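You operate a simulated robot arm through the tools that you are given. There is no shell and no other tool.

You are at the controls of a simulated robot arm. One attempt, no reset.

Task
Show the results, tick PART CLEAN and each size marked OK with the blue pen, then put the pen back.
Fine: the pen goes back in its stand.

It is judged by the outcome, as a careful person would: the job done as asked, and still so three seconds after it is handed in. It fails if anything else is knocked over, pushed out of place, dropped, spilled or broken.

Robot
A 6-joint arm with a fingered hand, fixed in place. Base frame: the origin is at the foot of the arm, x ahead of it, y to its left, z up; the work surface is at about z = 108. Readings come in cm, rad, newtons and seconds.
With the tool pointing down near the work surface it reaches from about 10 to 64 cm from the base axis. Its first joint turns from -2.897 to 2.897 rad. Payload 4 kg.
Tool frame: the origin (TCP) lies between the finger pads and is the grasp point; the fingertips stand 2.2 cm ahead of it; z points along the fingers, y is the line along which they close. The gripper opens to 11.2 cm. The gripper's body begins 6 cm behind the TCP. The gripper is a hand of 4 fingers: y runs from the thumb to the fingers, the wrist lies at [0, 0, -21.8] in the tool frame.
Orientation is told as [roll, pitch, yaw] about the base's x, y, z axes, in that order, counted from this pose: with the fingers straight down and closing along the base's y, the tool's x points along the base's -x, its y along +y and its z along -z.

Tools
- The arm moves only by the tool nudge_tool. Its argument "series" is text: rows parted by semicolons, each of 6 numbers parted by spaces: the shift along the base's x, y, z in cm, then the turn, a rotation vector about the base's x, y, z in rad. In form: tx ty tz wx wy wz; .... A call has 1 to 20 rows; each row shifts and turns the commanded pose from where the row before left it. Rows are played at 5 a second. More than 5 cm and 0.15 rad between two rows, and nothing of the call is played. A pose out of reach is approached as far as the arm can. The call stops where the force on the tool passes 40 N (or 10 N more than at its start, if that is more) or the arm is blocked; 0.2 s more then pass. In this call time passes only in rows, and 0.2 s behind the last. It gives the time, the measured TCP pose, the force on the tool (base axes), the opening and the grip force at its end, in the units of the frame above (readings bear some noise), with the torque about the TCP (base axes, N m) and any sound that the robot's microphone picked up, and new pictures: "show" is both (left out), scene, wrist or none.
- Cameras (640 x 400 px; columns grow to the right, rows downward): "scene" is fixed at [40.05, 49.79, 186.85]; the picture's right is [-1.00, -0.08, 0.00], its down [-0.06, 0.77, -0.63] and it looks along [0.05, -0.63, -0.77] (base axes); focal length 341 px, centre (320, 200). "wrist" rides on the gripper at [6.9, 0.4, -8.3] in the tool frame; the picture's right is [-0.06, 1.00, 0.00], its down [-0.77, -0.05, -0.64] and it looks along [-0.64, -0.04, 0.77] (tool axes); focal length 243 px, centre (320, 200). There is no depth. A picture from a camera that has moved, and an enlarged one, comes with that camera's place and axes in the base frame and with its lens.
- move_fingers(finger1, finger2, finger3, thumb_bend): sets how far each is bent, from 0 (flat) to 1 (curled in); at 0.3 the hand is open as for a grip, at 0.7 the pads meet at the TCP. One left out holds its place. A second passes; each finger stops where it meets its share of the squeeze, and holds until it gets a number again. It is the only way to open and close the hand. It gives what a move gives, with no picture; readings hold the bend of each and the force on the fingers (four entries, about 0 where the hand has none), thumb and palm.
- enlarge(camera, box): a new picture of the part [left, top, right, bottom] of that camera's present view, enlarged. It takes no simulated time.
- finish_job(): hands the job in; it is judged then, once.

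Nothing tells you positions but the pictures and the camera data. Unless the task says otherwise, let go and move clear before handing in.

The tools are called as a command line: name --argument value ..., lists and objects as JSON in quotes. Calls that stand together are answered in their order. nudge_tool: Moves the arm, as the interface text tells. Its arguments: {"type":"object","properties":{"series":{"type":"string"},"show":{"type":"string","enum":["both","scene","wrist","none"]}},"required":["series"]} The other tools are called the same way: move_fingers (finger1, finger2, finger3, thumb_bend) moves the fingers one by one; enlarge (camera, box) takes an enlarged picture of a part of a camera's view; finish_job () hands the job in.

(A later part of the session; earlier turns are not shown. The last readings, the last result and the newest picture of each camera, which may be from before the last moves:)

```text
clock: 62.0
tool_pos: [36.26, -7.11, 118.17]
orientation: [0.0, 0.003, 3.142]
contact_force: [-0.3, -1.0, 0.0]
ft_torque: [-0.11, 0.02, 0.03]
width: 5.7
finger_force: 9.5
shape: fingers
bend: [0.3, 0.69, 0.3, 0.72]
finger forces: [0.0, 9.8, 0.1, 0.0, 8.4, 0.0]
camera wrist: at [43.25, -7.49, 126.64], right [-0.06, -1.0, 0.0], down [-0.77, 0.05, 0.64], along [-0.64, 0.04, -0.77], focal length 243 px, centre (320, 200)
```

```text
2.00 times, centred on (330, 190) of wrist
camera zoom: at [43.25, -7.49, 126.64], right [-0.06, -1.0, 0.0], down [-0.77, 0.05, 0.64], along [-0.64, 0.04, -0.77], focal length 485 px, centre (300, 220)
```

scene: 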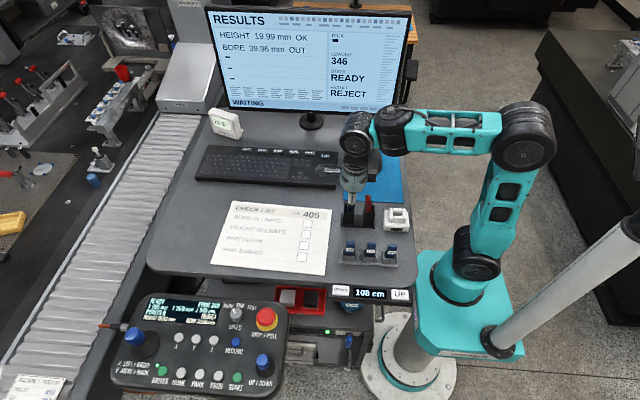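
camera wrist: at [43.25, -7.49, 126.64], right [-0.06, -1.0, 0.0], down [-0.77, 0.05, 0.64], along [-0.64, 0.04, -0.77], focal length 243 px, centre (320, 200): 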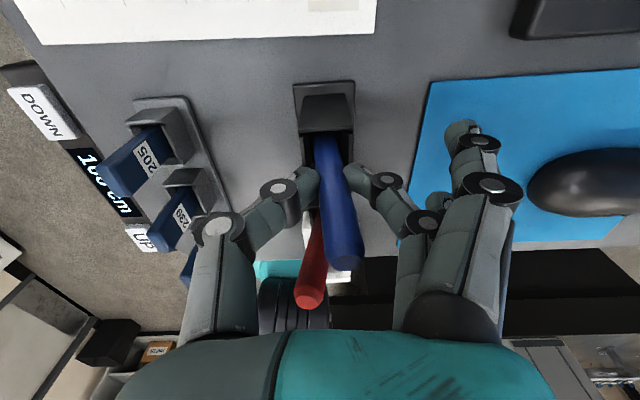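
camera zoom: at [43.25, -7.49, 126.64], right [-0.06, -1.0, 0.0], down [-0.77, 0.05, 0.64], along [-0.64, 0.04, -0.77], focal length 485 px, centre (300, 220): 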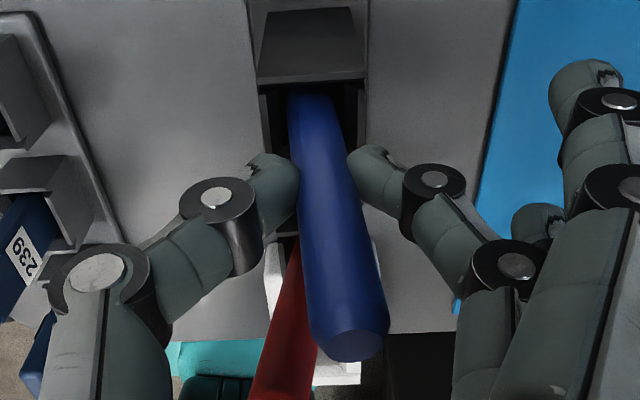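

The pen is held (about 9 N), leaning slightly. I'll lift straight up and look at it.

nudge_tool --series "0 0 0.5 0 0 0; 0 0 1 0 0 0; 0 0 1.5 0 0 0; 0 0 1.5 0 0 0; 0 0 1.5 0 0 0; 0 0 1.5 0 0 0; 0 0 1.5 0 0 0" --show "both"

enlarge --camera "wrist" --box '[180, 90, 480, 290]'

enlarge --camera "scene" --box '[310, 130, 420, 230]'

```text
clock: 63.6
tool_pos: [36.35, -7.12, 127.09]
orientation: [-0.001, 0.003, 3.138]
contact_force: [-0.3, 0.1, 0.2]
ft_torque: [0.02, 0.0, -0.01]
width: 5.51
finger_force: 10.2
shape: fingers
bend: [0.3, 0.68, 0.3, 0.75]
finger forces: [0.1, 9.8, 0.1, 0.0, 9.9, 0.1]
camera wrist: at [43.24, -7.51, 135.59], right [-0.06, -1.0, 0.0], down [-0.77, 0.05, 0.64], along [-0.64, 0.04, -0.77], focal length 243 px, centre (320, 200)
```

scene: 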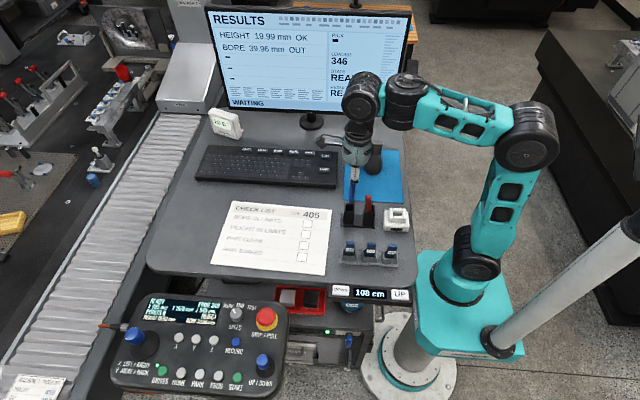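
wrist: 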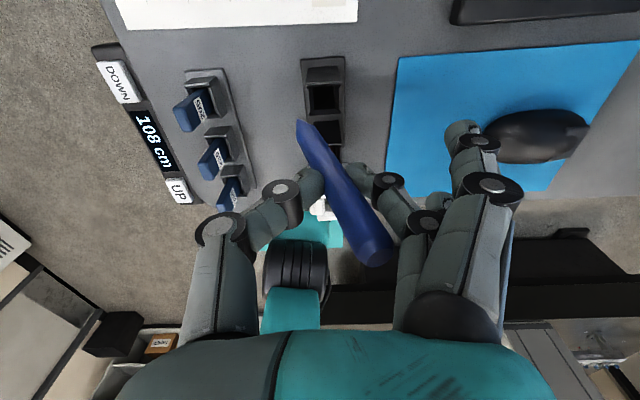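

```text
2.00 times, centred on (330, 190) of wrist
camera zoom: at [43.24, -7.51, 135.59], right [-0.06, -1.0, 0.0], down [-0.77, 0.05, 0.64], along [-0.64, 0.04, -0.77], focal length 485 px, centre (300, 220)
```

zoom: 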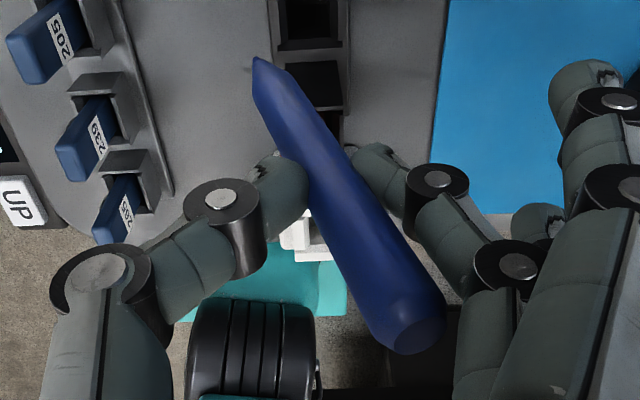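

```text
4.00 times, centred on (365, 180) of scene
camera zoom: at [40.05, 49.79, 186.85], right [-1.0, -0.08, 0.0], down [-0.06, 0.77, -0.63], along [0.05, -0.63, -0.77], focal length 1363 px, centre (140, 280)
```

zoom: 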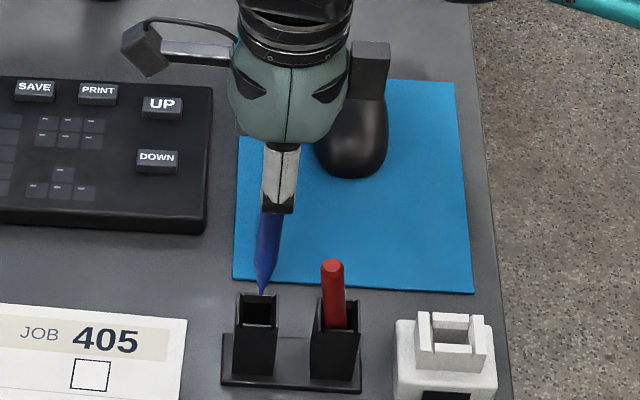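

The pen is out, tilted about 17° in the grip, with its tip at about (36.7, −5.5, 118.9). That's 8.2 below and +1.65 y from the TCP. Next I'll carry it over the HEIGHT box and hover.

nudge_tool --series "2.3 0.3 0 0 0 0; 2.3 0.7 0 0 0 0; 2.3 0.8 -1 0 0 0; 2.3 0.8 -1.5 0 0 0; 2.2 0.7 -1.5 0 0 0" --show "both"

enlarge --camera "wrist" --box '[180, 50, 480, 250]'

enlarge --camera "scene" --box '[260, 190, 360, 270]'

```text
clock: 64.8
tool_pos: [47.77, -3.87, 123.28]
orientation: [0.001, 0.002, 3.141]
contact_force: [-0.7, 0.0, -0.4]
ft_torque: [0.02, 0.0, -0.01]
width: 5.53
finger_force: 10.2
shape: fingers
bend: [0.3, 0.68, 0.3, 0.75]
finger forces: [0.1, 9.8, 0.0, 0.1, 9.7, 0.0]
camera wrist: at [54.59, -4.19, 131.7], right [-0.06, -1.0, 0.0], down [-0.77, 0.05, 0.64], along [-0.64, 0.04, -0.77], focal length 243 px, centre (320, 200)
```

scene: 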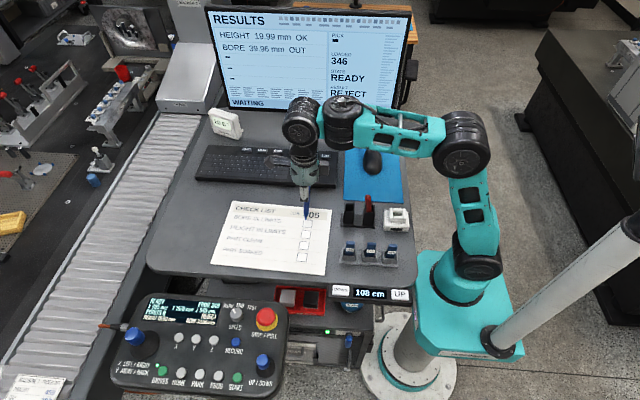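
wrist: 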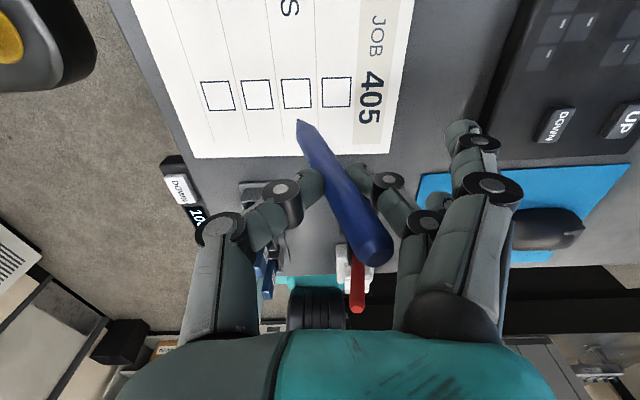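

```text
2.00 times, centred on (330, 150) of wrist
camera zoom: at [54.59, -4.19, 131.7], right [-0.06, -1.0, 0.0], down [-0.77, 0.05, 0.64], along [-0.64, 0.04, -0.77], focal length 485 px, centre (300, 300)
```

zoom: 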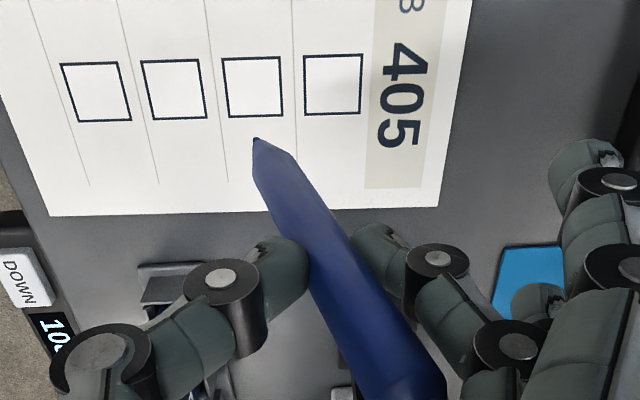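

```text
5.00 times, centred on (310, 230) of scene
camera zoom: at [40.05, 49.79, 186.85], right [-1.0, -0.08, 0.0], down [-0.06, 0.77, -0.63], along [0.05, -0.63, -0.77], focal length 1704 px, centre (370, 50)
```

zoom: 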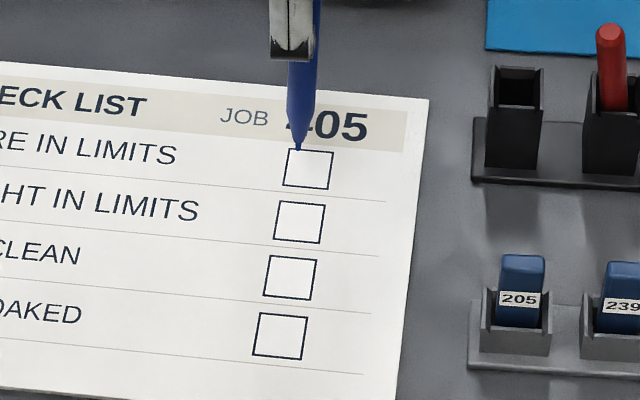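

The boxes are clear in both views; HEIGHT is the second row (second from the right in the wrist view). I'll descend most of the way, still off the paper, and compare the tip with the box.

nudge_tool --series "0 0 -1.5 0 0 0; 0 0 -1.5 0 0 0; 0 0 -1 0 0 0; 0 0 -0.5 0 0 0" --show "both"

enlarge --camera "wrist" --box '[230, 70, 380, 170]'

enlarge --camera "scene" --box '[280, 210, 330, 250]'

```text
clock: 65.8
tool_pos: [47.67, -3.87, 118.66]
orientation: [-0.001, 0.001, 3.144]
contact_force: [0.4, 0.5, -0.4]
ft_torque: [-0.02, 0.03, -0.03]
width: 5.52
finger_force: 9.6
shape: fingers
bend: [0.3, 0.68, 0.3, 0.75]
finger forces: [0.0, 9.9, 0.0, 0.1, 9.7, 0.0]
camera wrist: at [54.65, -4.21, 127.13], right [-0.06, -1.0, 0.0], down [-0.77, 0.05, 0.64], along [-0.64, 0.04, -0.77], focal length 243 px, centre (320, 200)
```

scene: 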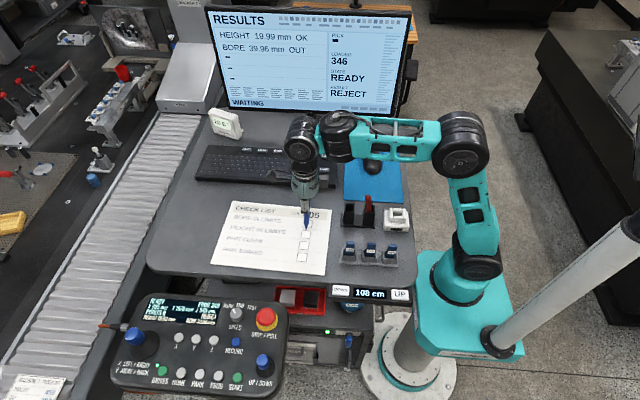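
wrist: 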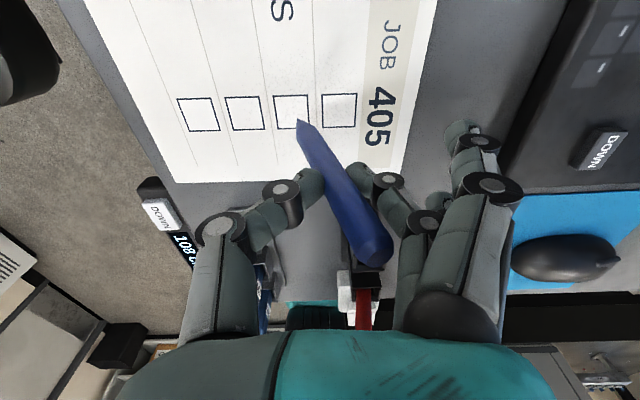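

```text
4.00 times, centred on (305, 120) of wrist
camera zoom: at [54.65, -4.21, 127.13], right [-0.06, -1.0, 0.0], down [-0.77, 0.05, 0.64], along [-0.64, 0.04, -0.77], focal length 970 px, centre (380, 520)
```

zoom: 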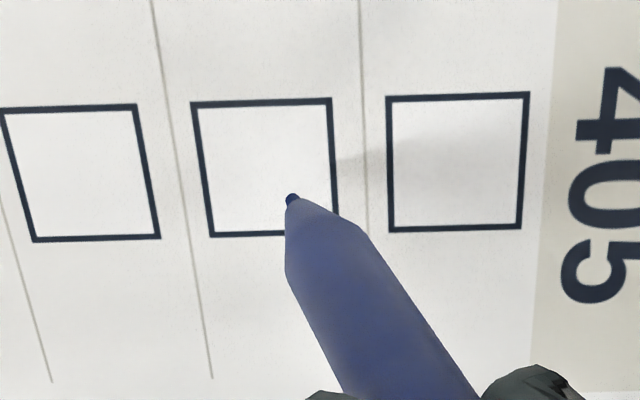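

```text
10.00 times, centred on (305, 230) of scene
camera zoom: at [40.05, 49.79, 186.85], right [-1.0, -0.08, 0.0], down [-0.06, 0.77, -0.63], along [0.05, -0.63, -0.77], focal length 3407 px, centre (470, -100)
```

zoom: 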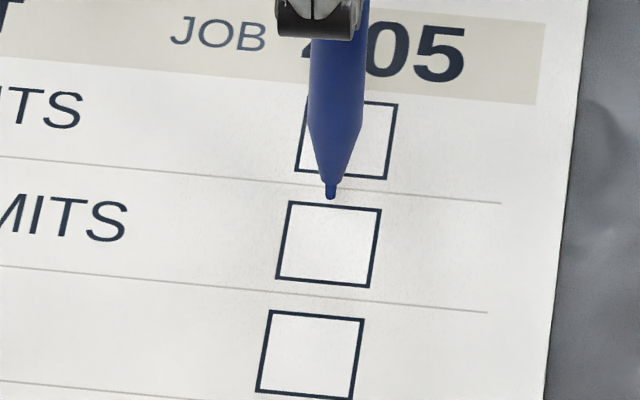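

Both views agree: the tip is 1.4 cm above the paper and about (−0.1, −0.6) from the HEIGHT box centre (box about 2.75 cm). I'll shift to the tick's start point and lower to just above the paper.

nudge_tool --series "0.84 0.57 0 0 0 0; 0 0 -0.4 0 0 0; 0 0 -0.4 0 0 0; 0 0 -0.2 0 0 0; 0 0 -0.1 0 0 0" --show "both"

enlarge --camera "wrist" --box '[230, 70, 380, 170]'

enlarge --camera "scene" --box '[280, 210, 330, 250]'

```text
clock: 67.0
tool_pos: [48.51, -3.23, 117.59]
orientation: [-0.003, 0.002, 3.141]
contact_force: [-0.8, -0.6, 0.1]
ft_torque: [-0.05, 0.04, 0.01]
width: 5.52
finger_force: 9.8
shape: fingers
bend: [0.3, 0.68, 0.3, 0.75]
finger forces: [0.0, 9.9, 0.1, 0.0, 9.9, 0.0]
camera wrist: at [55.49, -3.64, 126.01], right [-0.06, -1.0, 0.0], down [-0.77, 0.05, 0.64], along [-0.64, 0.04, -0.77], focal length 243 px, centre (320, 200)
```

scene: 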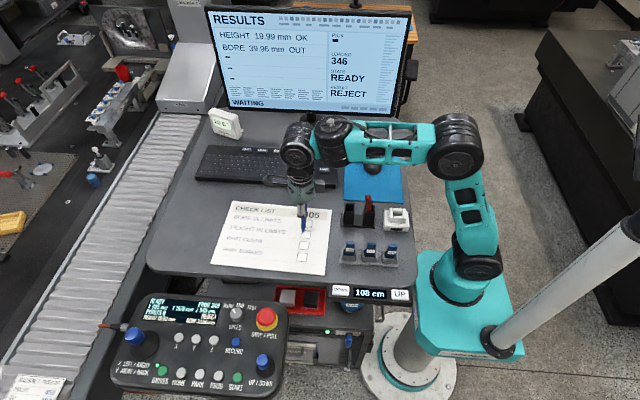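
wrist: 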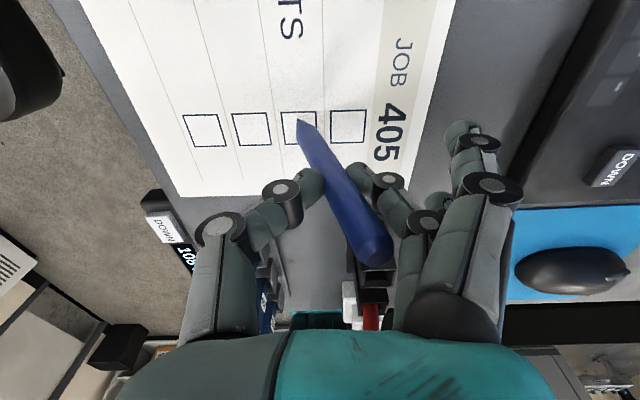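

```text
4.00 times, centred on (305, 120) of wrist
camera zoom: at [55.49, -3.64, 126.01], right [-0.06, -1.0, 0.0], down [-0.77, 0.05, 0.64], along [-0.64, 0.04, -0.77], focal length 970 px, centre (380, 520)
```

zoom: 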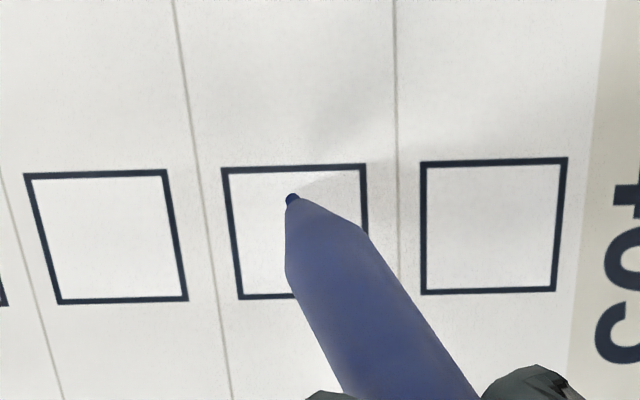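

```text
10.00 times, centred on (305, 230) of scene
camera zoom: at [40.05, 49.79, 186.85], right [-1.0, -0.08, 0.0], down [-0.06, 0.77, -0.63], along [0.05, -0.63, -0.77], focal length 3407 px, centre (470, -100)
```

zoom: 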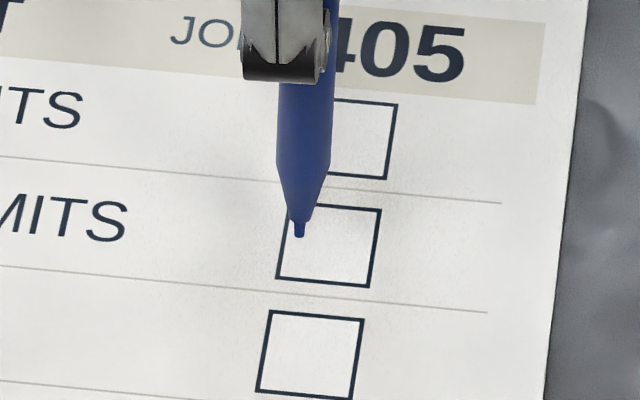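

The tip is inside the box at the intended start point, about 0.3 cm above the paper. I'll lower gently until light contact.

nudge_tool --series "0 0 -0.1 0 0 0; 0 0 -0.1 0 0 0; 0 0 -0.05 0 0 0" --show "scene"

enlarge --camera "scene" --box '[280, 210, 330, 250]'

```text
clock: 67.8
tool_pos: [48.51, -3.35, 117.48]
orientation: [-0.003, 0.001, 3.142]
contact_force: [0.0, -0.2, 0.5]
ft_torque: [0.0, -0.06, 0.0]
width: 5.51
finger_force: 9.9
shape: fingers
bend: [0.3, 0.68, 0.3, 0.75]
finger forces: [0.0, 9.8, 0.1, 0.1, 9.7, 0.0]
```

scene: 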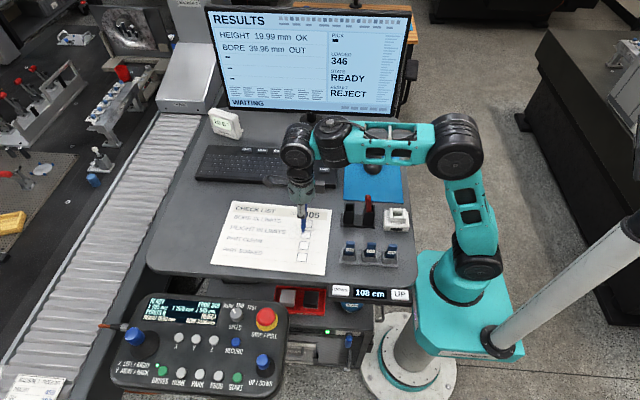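

```text
10.00 times, centred on (305, 230) of scene
camera zoom: at [40.05, 49.79, 186.85], right [-1.0, -0.08, 0.0], down [-0.06, 0.77, -0.63], along [0.05, -0.63, -0.77], focal length 3407 px, centre (470, -100)
```

zoom: 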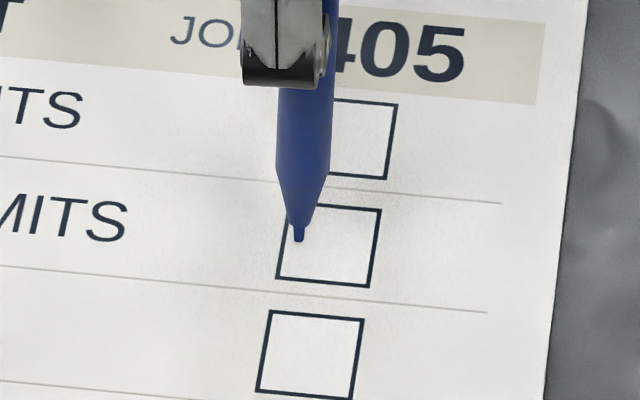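

nudge_tool --series "0 0 -0.1 0 0 0; 0 0 -0.05 0 0 0" --show "scene"

enlarge --camera "scene" --box '[280, 210, 330, 250]'

```text
clock: 68.4
tool_pos: [48.54, -3.28, 117.15]
orientation: [0.0, 0.003, 3.14]
contact_force: [-1.1, 0.2, 3.5]
ft_torque: [-0.03, -0.04, 0.0]
width: 5.44
finger_force: 10.9
shape: fingers
bend: [0.3, 0.68, 0.3, 0.75]
finger forces: [0.1, 10.3, 0.0, 0.0, 10.4, 0.1]
```

scene: 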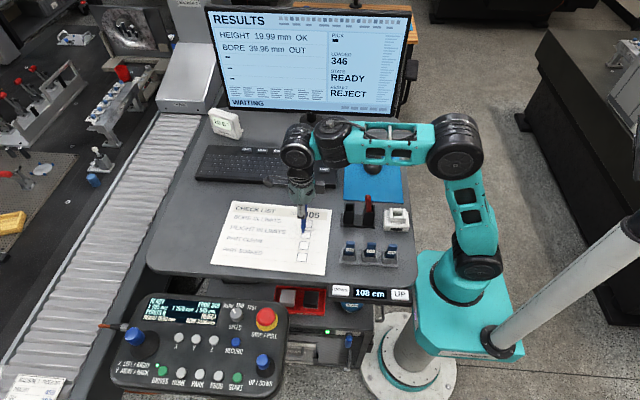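

```text
10.00 times, centred on (305, 230) of scene
camera zoom: at [40.05, 49.79, 186.85], right [-1.0, -0.08, 0.0], down [-0.06, 0.77, -0.63], along [0.05, -0.63, -0.77], focal length 3407 px, centre (470, -100)
```

zoom: 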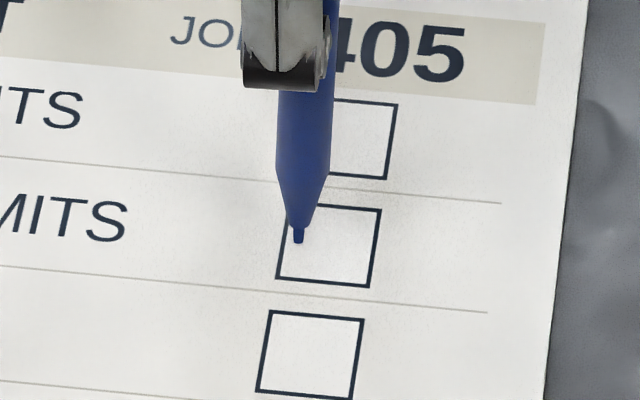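

Contact at about 3.5 N. I'll ease slightly and draw the first short stroke (down-right as read), then check it.

nudge_tool --series "0 0 0.05 0 0 0; -0.11 0.15 0 0 0 0; -0.11 0.15 0 0 0 0; -0.11 0.15 0 0 0 0; -0.11 0.15 0 0 0 0; -0.11 0.15 0 0 0 0" --show "both"

enlarge --camera "scene" --box '[280, 210, 330, 250]'

enlarge --camera "wrist" --box '[230, 70, 380, 170]'

```text
clock: 69.8
tool_pos: [47.96, -2.5, 117.19]
orientation: [-0.003, 0.001, 3.141]
contact_force: [-0.8, -2.2, 6.3]
ft_torque: [-0.13, -0.01, 0.01]
width: 5.41
finger_force: 9.6
shape: fingers
bend: [0.3, 0.68, 0.3, 0.75]
finger forces: [0.0, 9.9, 0.1, 0.0, 9.1, 0.1]
camera wrist: at [54.93, -2.89, 125.7], right [-0.06, -1.0, 0.0], down [-0.77, 0.05, 0.64], along [-0.64, 0.04, -0.77], focal length 243 px, centre (320, 200)
```

scene: 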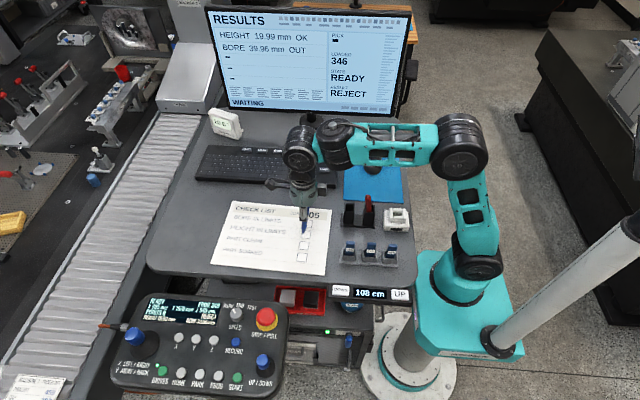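
wrist: 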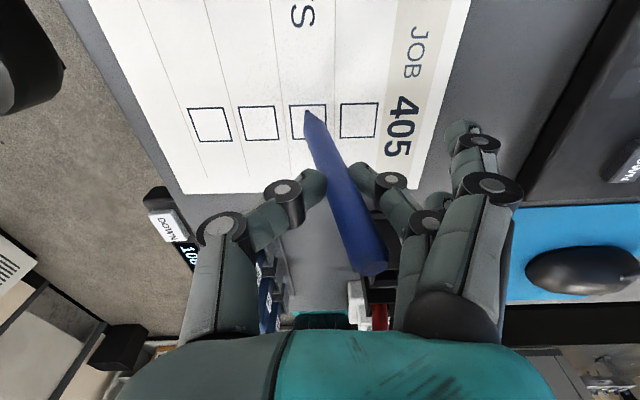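

```text
10.00 times, centred on (305, 230) of scene
camera zoom: at [40.05, 49.79, 186.85], right [-1.0, -0.08, 0.0], down [-0.06, 0.77, -0.63], along [0.05, -0.63, -0.77], focal length 3407 px, centre (470, -100)
```

zoom: 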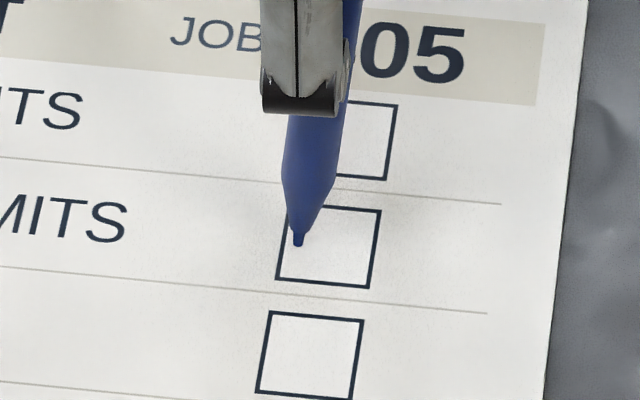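

```text
4.00 times, centred on (305, 120) of wrist
camera zoom: at [54.93, -2.89, 125.7], right [-0.06, -1.0, 0.0], down [-0.77, 0.05, 0.64], along [-0.64, 0.04, -0.77], focal length 970 px, centre (380, 520)
```

zoom: 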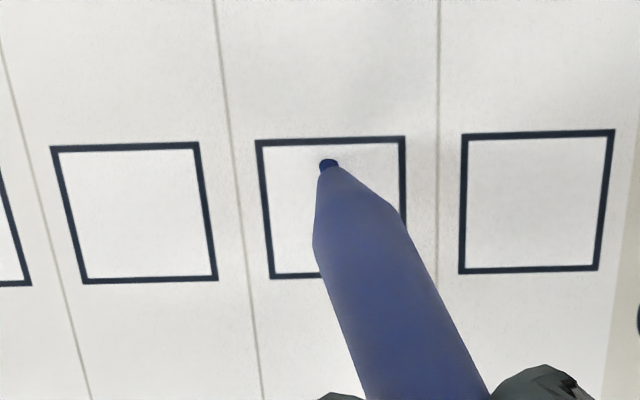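

The tip stuck and the pen pivoted in the grip, because the pressure was too high. I'll raise slightly so the tip slides lightly.

nudge_tool --series "0 0 0.1 0 0 0; 0 0 0.1 0 0 0" --show "scene"

enlarge --camera "scene" --box '[280, 210, 330, 250]'

```text
clock: 70.4
tool_pos: [48.0, -2.52, 117.37]
orientation: [0.0, 0.0, 3.14]
contact_force: [-0.5, 0.1, -0.1]
ft_torque: [-0.01, 0.01, 0.02]
width: 5.41
finger_force: 10.2
shape: fingers
bend: [0.3, 0.68, 0.3, 0.75]
finger forces: [0.0, 9.8, 0.0, 0.1, 9.7, 0.0]
```

scene: 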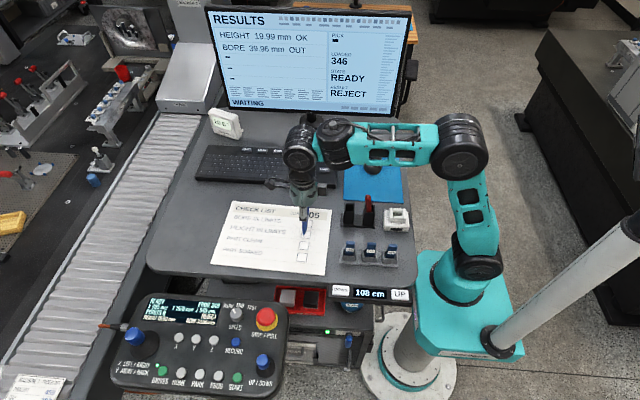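

```text
10.00 times, centred on (305, 230) of scene
camera zoom: at [40.05, 49.79, 186.85], right [-1.0, -0.08, 0.0], down [-0.06, 0.77, -0.63], along [0.05, -0.63, -0.77], focal length 3407 px, centre (470, -100)
```

zoom: 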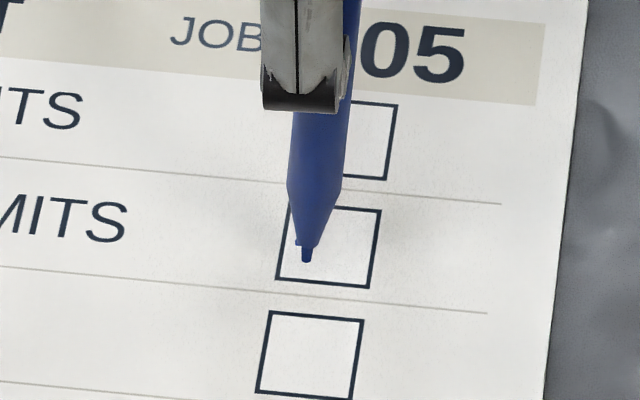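

A blue mark appeared and the tip sprang free. I'll touch down much more lightly and continue the short stroke.

nudge_tool --series "0 0 -0.06 0 0 0; -0.08 0.065 0 0 0 0; -0.08 0.065 0 0 0 0; -0.08 0.065 0 0 0 0" --show "scene"

enlarge --camera "scene" --box '[280, 210, 330, 250]'

```text
clock: 71.4
tool_pos: [47.77, -2.27, 117.31]
orientation: [-0.003, 0.003, 3.143]
contact_force: [-0.8, 0.5, 0.3]
ft_torque: [0.01, 0.03, -0.01]
width: 5.44
finger_force: 9.7
shape: fingers
bend: [0.3, 0.68, 0.3, 0.75]
finger forces: [0.0, 9.7, 0.0, 0.0, 9.7, 0.0]
```

scene: 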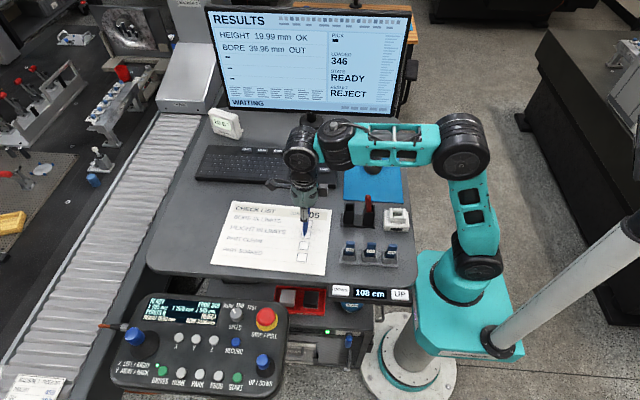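

```text
10.00 times, centred on (305, 230) of scene
camera zoom: at [40.05, 49.79, 186.85], right [-1.0, -0.08, 0.0], down [-0.06, 0.77, -0.63], along [0.05, -0.63, -0.77], focal length 3407 px, centre (470, -100)
```

zoom: 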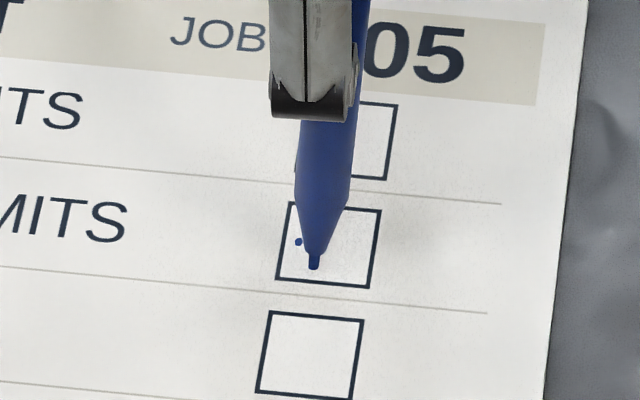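

Only a dot is marked so far. Drawing toward −y (the trailing direction) should slide better, so I'll touch down here at the tick's vertex and draw each arm away from it.

nudge_tool --series "0 0 -0.05 0 0 0; 0 0 -0.03 0 0 0" --show "none"

```text
clock: 72.0
tool_pos: [47.79, -2.25, 117.29]
orientation: [-0.002, 0.0, 3.143]
contact_force: [0.3, -0.3, -0.1]
ft_torque: [0.01, 0.02, 0.03]
width: 5.41
finger_force: 9.9
shape: fingers
bend: [0.3, 0.68, 0.3, 0.75]
finger forces: [0.0, 9.8, 0.0, 0.1, 9.8, 0.0]
```

nudge_tool --series "0 0 -0.04 0 0 0; 0 0 -0.04 0 0 0" --show "none"

```text
clock: 72.6
tool_pos: [47.7, -2.32, 117.24]
orientation: [-0.002, 0.001, 3.14]
contact_force: [-0.2, -0.1, -0.2]
ft_torque: [0.0, -0.02, 0.02]
width: 5.43
finger_force: 9.6
shape: fingers
bend: [0.3, 0.68, 0.3, 0.75]
finger forces: [0.0, 9.8, 0.0, 0.0, 9.8, 0.0]
```

nudge_tool --series "0 0 -0.04 0 0 0; 0 0 -0.04 0 0 0" --show "scene"

enlarge --camera "scene" --box '[280, 210, 330, 250]'

```text
clock: 73.2
tool_pos: [47.7, -2.34, 117.05]
orientation: [-0.002, 0.001, 3.141]
contact_force: [-0.5, -1.5, 3.3]
ft_torque: [0.01, -0.01, -0.02]
width: 5.4
finger_force: 10.4
shape: fingers
bend: [0.3, 0.68, 0.3, 0.76]
finger forces: [0.1, 10.5, 0.0, 0.0, 10.6, 0.1]
```

scene: 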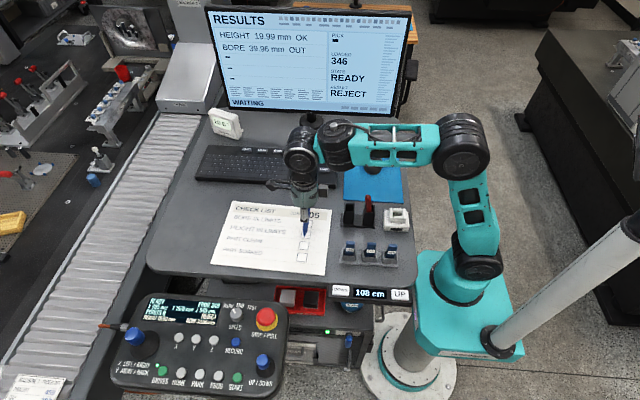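

```text
10.00 times, centred on (305, 230) of scene
camera zoom: at [40.05, 49.79, 186.85], right [-1.0, -0.08, 0.0], down [-0.06, 0.77, -0.63], along [0.05, -0.63, -0.77], focal length 3407 px, centre (470, -100)
```

zoom: 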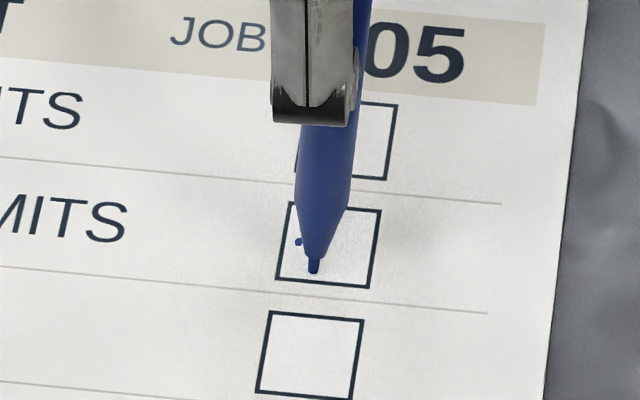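

Light contact again at the vertex. I'll ease off a touch and draw toward the first dot (−y, +x).

nudge_tool --series "0.02 -0.05 0.03 0 0 0; 0.05 -0.1 0 0 0 0; 0.05 -0.1 0 0 0 0; 0.05 -0.1 0 0 0 0; 0.05 -0.1 0 0 0 0; 0.05 -0.1 0 0 0 0" --show "scene"

enlarge --camera "scene" --box '[280, 210, 330, 250]'

```text
clock: 74.6
tool_pos: [48.07, -2.95, 117.22]
orientation: [-0.002, 0.002, 3.141]
contact_force: [-0.8, 0.0, 0.5]
ft_torque: [0.03, -0.01, 0.01]
width: 5.42
finger_force: 10.7
shape: fingers
bend: [0.3, 0.68, 0.3, 0.76]
finger forces: [0.1, 10.3, 0.0, 0.0, 10.8, 0.0]
```

scene: 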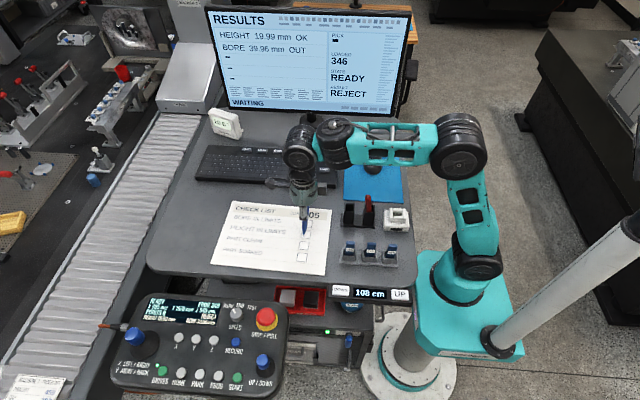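

```text
10.00 times, centred on (305, 230) of scene
camera zoom: at [40.05, 49.79, 186.85], right [-1.0, -0.08, 0.0], down [-0.06, 0.77, -0.63], along [0.05, -0.63, -0.77], focal length 3407 px, centre (470, -100)
```

zoom: 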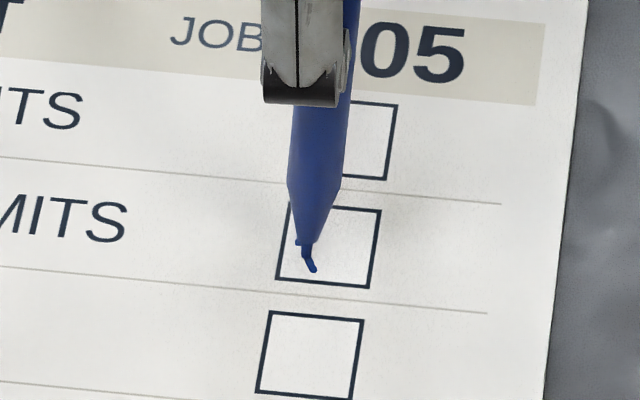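

The line is drawing well in this direction. I'll continue up to the dot.

nudge_tool --series "0.06 -0.09 -0.02 0 0 0; 0.06 -0.09 0 0 0 0; 0.06 -0.09 -0.01 0 0 0; 0.05 -0.08 0 0 0 0" --show "scene"

enlarge --camera "scene" --box '[280, 210, 330, 250]'

```text
clock: 75.6
tool_pos: [48.16, -3.22, 117.19]
orientation: [-0.001, 0.002, 3.141]
contact_force: [-0.9, 0.5, 1.9]
ft_torque: [0.06, 0.05, -0.02]
width: 5.39
finger_force: 10.5
shape: fingers
bend: [0.3, 0.68, 0.3, 0.76]
finger forces: [0.0, 10.7, 0.1, 0.1, 11.4, 0.1]
```

scene: 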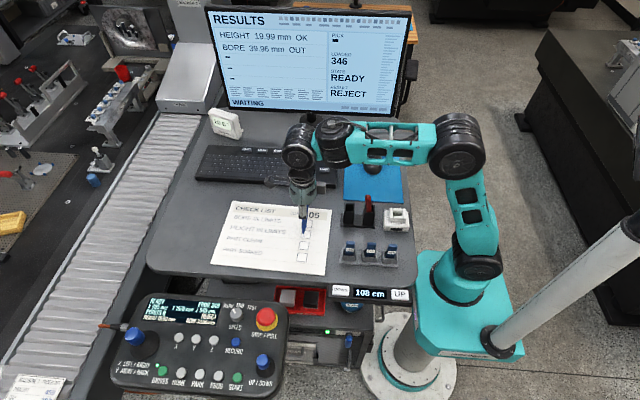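

```text
10.00 times, centred on (305, 230) of scene
camera zoom: at [40.05, 49.79, 186.85], right [-1.0, -0.08, 0.0], down [-0.06, 0.77, -0.63], along [0.05, -0.63, -0.77], focal length 3407 px, centre (470, -100)
```

zoom: 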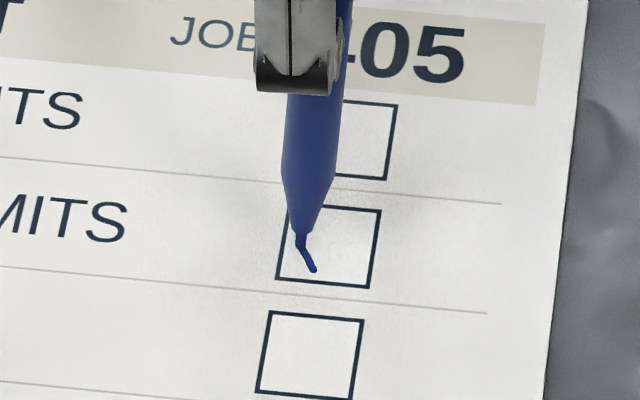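

The short arm is done. Next I'll lift, move back over the vertex, and check the position.

nudge_tool --series "0 0 0.3 0 0 0; 0 0 0.3 0 0 0; -0.2 0.5 0 0 0 0; -0.22 0.53 0 0 0 0; 0 0 -0.4 0 0 0" --show "scene"

enlarge --camera "scene" --box '[280, 210, 330, 250]'

```text
clock: 76.8
tool_pos: [47.81, -2.1, 117.43]
orientation: [-0.001, 0.003, 3.14]
contact_force: [-0.9, -0.1, 0.0]
ft_torque: [-0.02, 0.0, 0.0]
width: 5.41
finger_force: 10.1
shape: fingers
bend: [0.3, 0.68, 0.3, 0.76]
finger forces: [0.0, 10.1, 0.0, 0.0, 10.0, 0.0]
```

scene: 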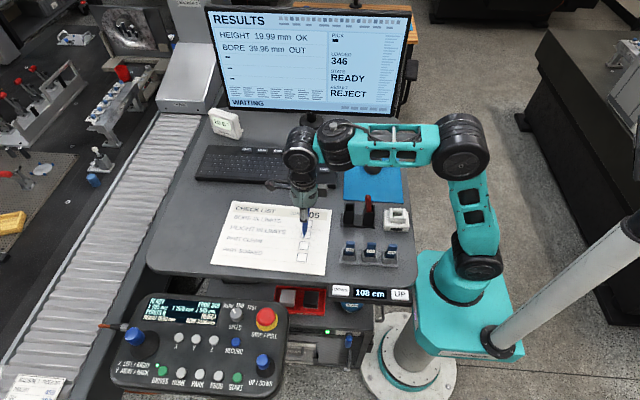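

```text
10.00 times, centred on (305, 230) of scene
camera zoom: at [40.05, 49.79, 186.85], right [-1.0, -0.08, 0.0], down [-0.06, 0.77, -0.63], along [0.05, -0.63, -0.77], focal length 3407 px, centre (470, -100)
```

zoom: 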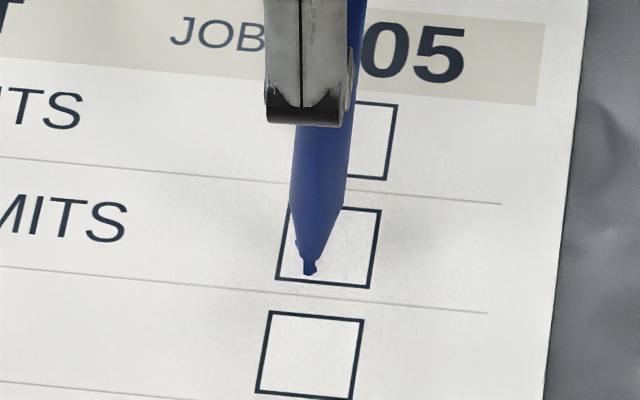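

The tip is slightly past the vertex, so I'll correct and touch down lightly there.

nudge_tool --series "-0.16 -0.3 0 0 0 0; 0 0 -0.15 0 0 0; 0 0 -0.06 0 0 0" --show "scene"

enlarge --camera "scene" --box '[280, 210, 330, 250]'

```text
clock: 77.6
tool_pos: [47.61, -2.51, 117.08]
orientation: [-0.001, 0.002, 3.14]
contact_force: [-1.4, -0.4, 3.7]
ft_torque: [-0.04, 0.03, -0.01]
width: 5.39
finger_force: 10.7
shape: fingers
bend: [0.3, 0.68, 0.3, 0.76]
finger forces: [0.1, 10.6, 0.0, 0.1, 10.5, 0.1]
```

scene: 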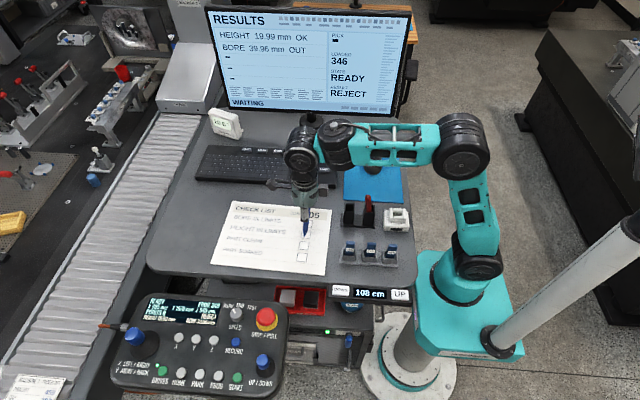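

```text
10.00 times, centred on (305, 230) of scene
camera zoom: at [40.05, 49.79, 186.85], right [-1.0, -0.08, 0.0], down [-0.06, 0.77, -0.63], along [0.05, -0.63, -0.77], focal length 3407 px, centre (470, -100)
```

zoom: 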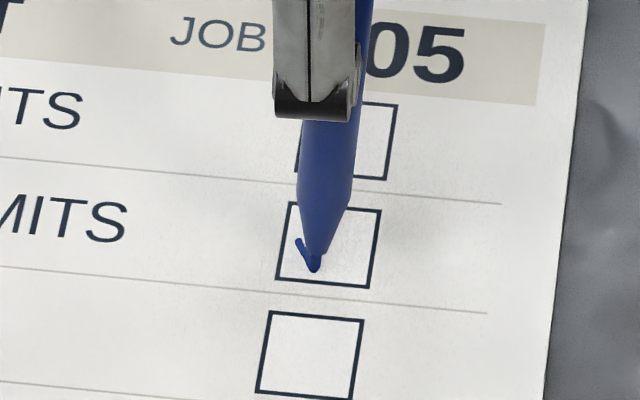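

On the vertex. Now I'll draw the long arm (up-right as read), checking midway.

nudge_tool --series "-0.03 -0.06 0.03 0 0 0; -0.08 -0.1 0.01 0 0 0; -0.08 -0.1 0 0 0 0; -0.08 -0.1 0 0 0 0; -0.08 -0.1 0 0 0 0; -0.08 -0.1 0 0 0 0; -0.08 -0.1 0 0 0 0; -0.08 -0.1 0 0 0 0" --show "scene"

enlarge --camera "scene" --box '[280, 210, 330, 250]'

```text
clock: 79.4
tool_pos: [46.99, -3.2, 117.18]
orientation: [-0.002, 0.0, 3.141]
contact_force: [0.1, 0.8, 0.2]
ft_torque: [0.04, 0.0, -0.02]
width: 5.38
finger_force: 9.9
shape: fingers
bend: [0.3, 0.68, 0.3, 0.76]
finger forces: [0.0, 10.1, 0.0, 0.0, 9.9, 0.0]
```

scene: 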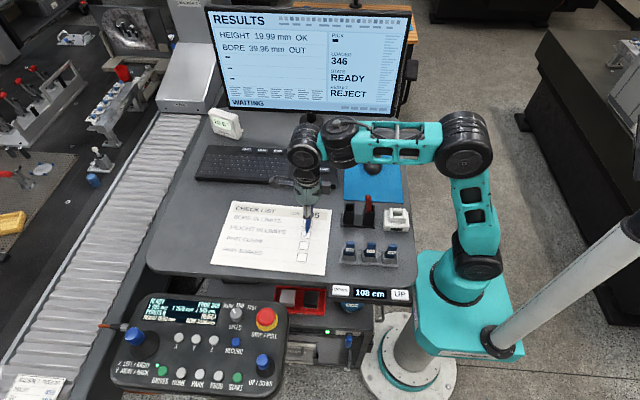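

```text
10.00 times, centred on (305, 230) of scene
camera zoom: at [40.05, 49.79, 186.85], right [-1.0, -0.08, 0.0], down [-0.06, 0.77, -0.63], along [0.05, -0.63, -0.77], focal length 3407 px, centre (470, -100)
```

zoom: 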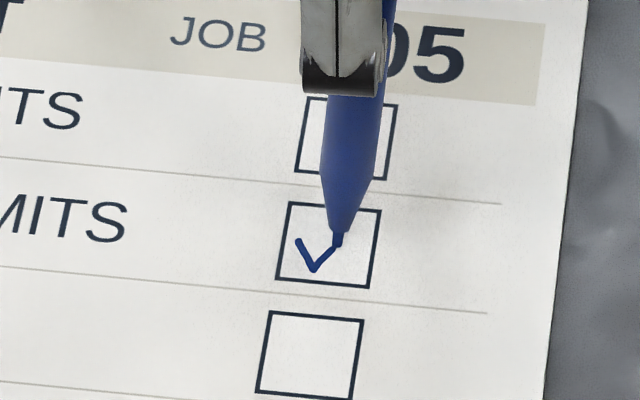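

A clear tick is forming. I'll continue the long arm to the upper right of the box.

nudge_tool --series "-0.08 -0.1 -0.02 0 0 0; -0.08 -0.1 -0.01 0 0 0; -0.08 -0.1 -0.01 0 0 0; -0.08 -0.1 0 0 0 0; -0.08 -0.1 0 0 0 0; -0.08 -0.1 0 0 0 0" --show "scene"

enlarge --camera "scene" --box '[280, 210, 330, 250]'

```text
clock: 80.8
tool_pos: [46.57, -3.86, 117.09]
orientation: [-0.002, 0.002, 3.14]
contact_force: [0.4, -0.5, 1.1]
ft_torque: [0.03, -0.04, -0.01]
width: 5.37
finger_force: 10.2
shape: fingers
bend: [0.3, 0.68, 0.3, 0.76]
finger forces: [0.0, 10.2, 0.0, 0.0, 10.7, 0.0]
```

scene: 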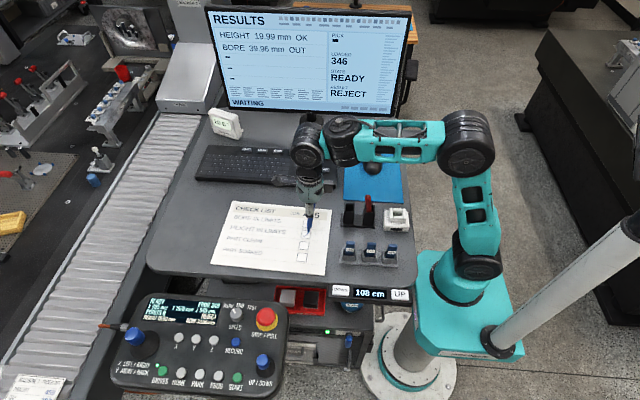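

```text
10.00 times, centred on (305, 230) of scene
camera zoom: at [40.05, 49.79, 186.85], right [-1.0, -0.08, 0.0], down [-0.06, 0.77, -0.63], along [0.05, -0.63, -0.77], focal length 3407 px, centre (470, -100)
```

zoom: 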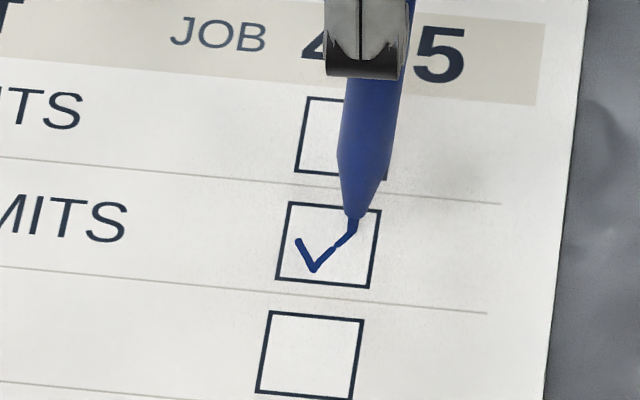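

The HEIGHT tick is complete. Next I'll lift and move over to the PART CLEAN box.

nudge_tool --series "0 0 0.4 0 0 0; 0 0 0.8 0 0 0; 0.3 1.2 0 0 0 0; 0.3 1.3 0 0 0 0; 0.3 1.3 0 0 0 0; 0.27 1.15 0 0 0 0; 0 0 -0.7 0 0 0" --show "both"

enlarge --camera "scene" --box '[280, 215, 330, 255]'

enlarge --camera "wrist" --box '[230, 70, 380, 170]'

```text
clock: 82.4
tool_pos: [47.8, 1.11, 117.54]
orientation: [-0.001, 0.001, 3.141]
contact_force: [0.1, 0.3, 0.8]
ft_torque: [0.0, -0.04, 0.02]
width: 5.4
finger_force: 9.5
shape: fingers
bend: [0.3, 0.68, 0.3, 0.76]
finger forces: [0.0, 10.0, 0.1, 0.1, 9.8, 0.1]
camera wrist: at [54.74, 0.72, 126.04], right [-0.06, -1.0, 0.0], down [-0.77, 0.05, 0.64], along [-0.64, 0.04, -0.77], focal length 243 px, centre (320, 200)
```

scene: 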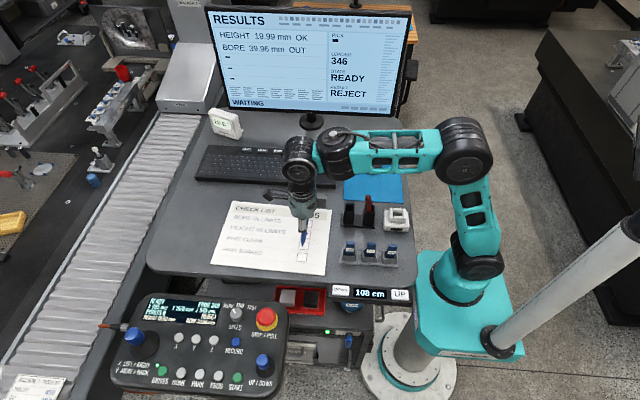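
wrist: 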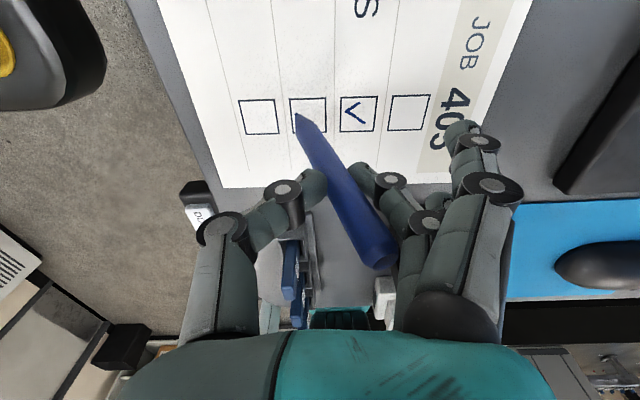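

```text
10.00 times, centred on (305, 235) of scene
camera zoom: at [40.05, 49.79, 186.85], right [-1.0, -0.08, 0.0], down [-0.06, 0.77, -0.63], along [0.05, -0.63, -0.77], focal length 3407 px, centre (470, -150)
```

zoom: 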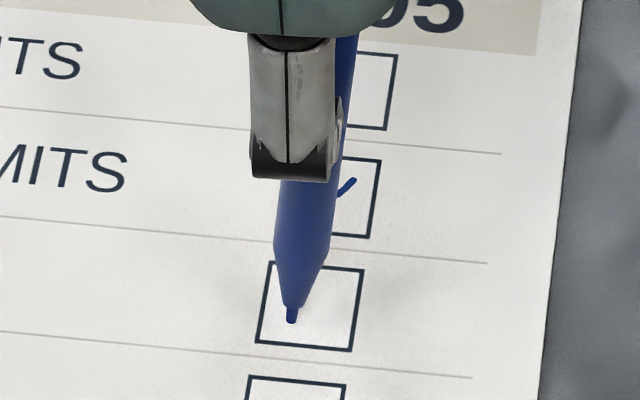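

```text
4.00 times, centred on (305, 120) of wrist
camera zoom: at [54.74, 0.72, 126.04], right [-0.06, -1.0, 0.0], down [-0.77, 0.05, 0.64], along [-0.64, 0.04, -0.77], focal length 970 px, centre (380, 520)
```

zoom: 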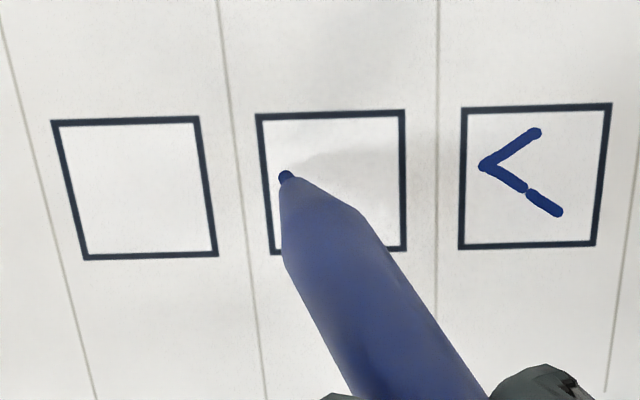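

The HEIGHT tick looks good. The tip is now close to the vertex point in the PART CLEAN box; I'll make a small correction and touch down.

nudge_tool --series "-0.1 0.05 0 0 0 0; 0 0 -0.2 0 0 0; 0 0 -0.1 0 0 0; 0 0 -0.06 0 0 0" --show "none"

```text
clock: 83.4
tool_pos: [47.68, 1.17, 117.21]
orientation: [-0.003, 0.003, 3.14]
contact_force: [-0.9, -0.4, -1.1]
ft_torque: [-0.02, 0.01, -0.04]
width: 5.37
finger_force: 9.7
shape: fingers
bend: [0.3, 0.68, 0.3, 0.76]
finger forces: [0.0, 10.0, 0.0, 0.0, 9.7, 0.0]
```

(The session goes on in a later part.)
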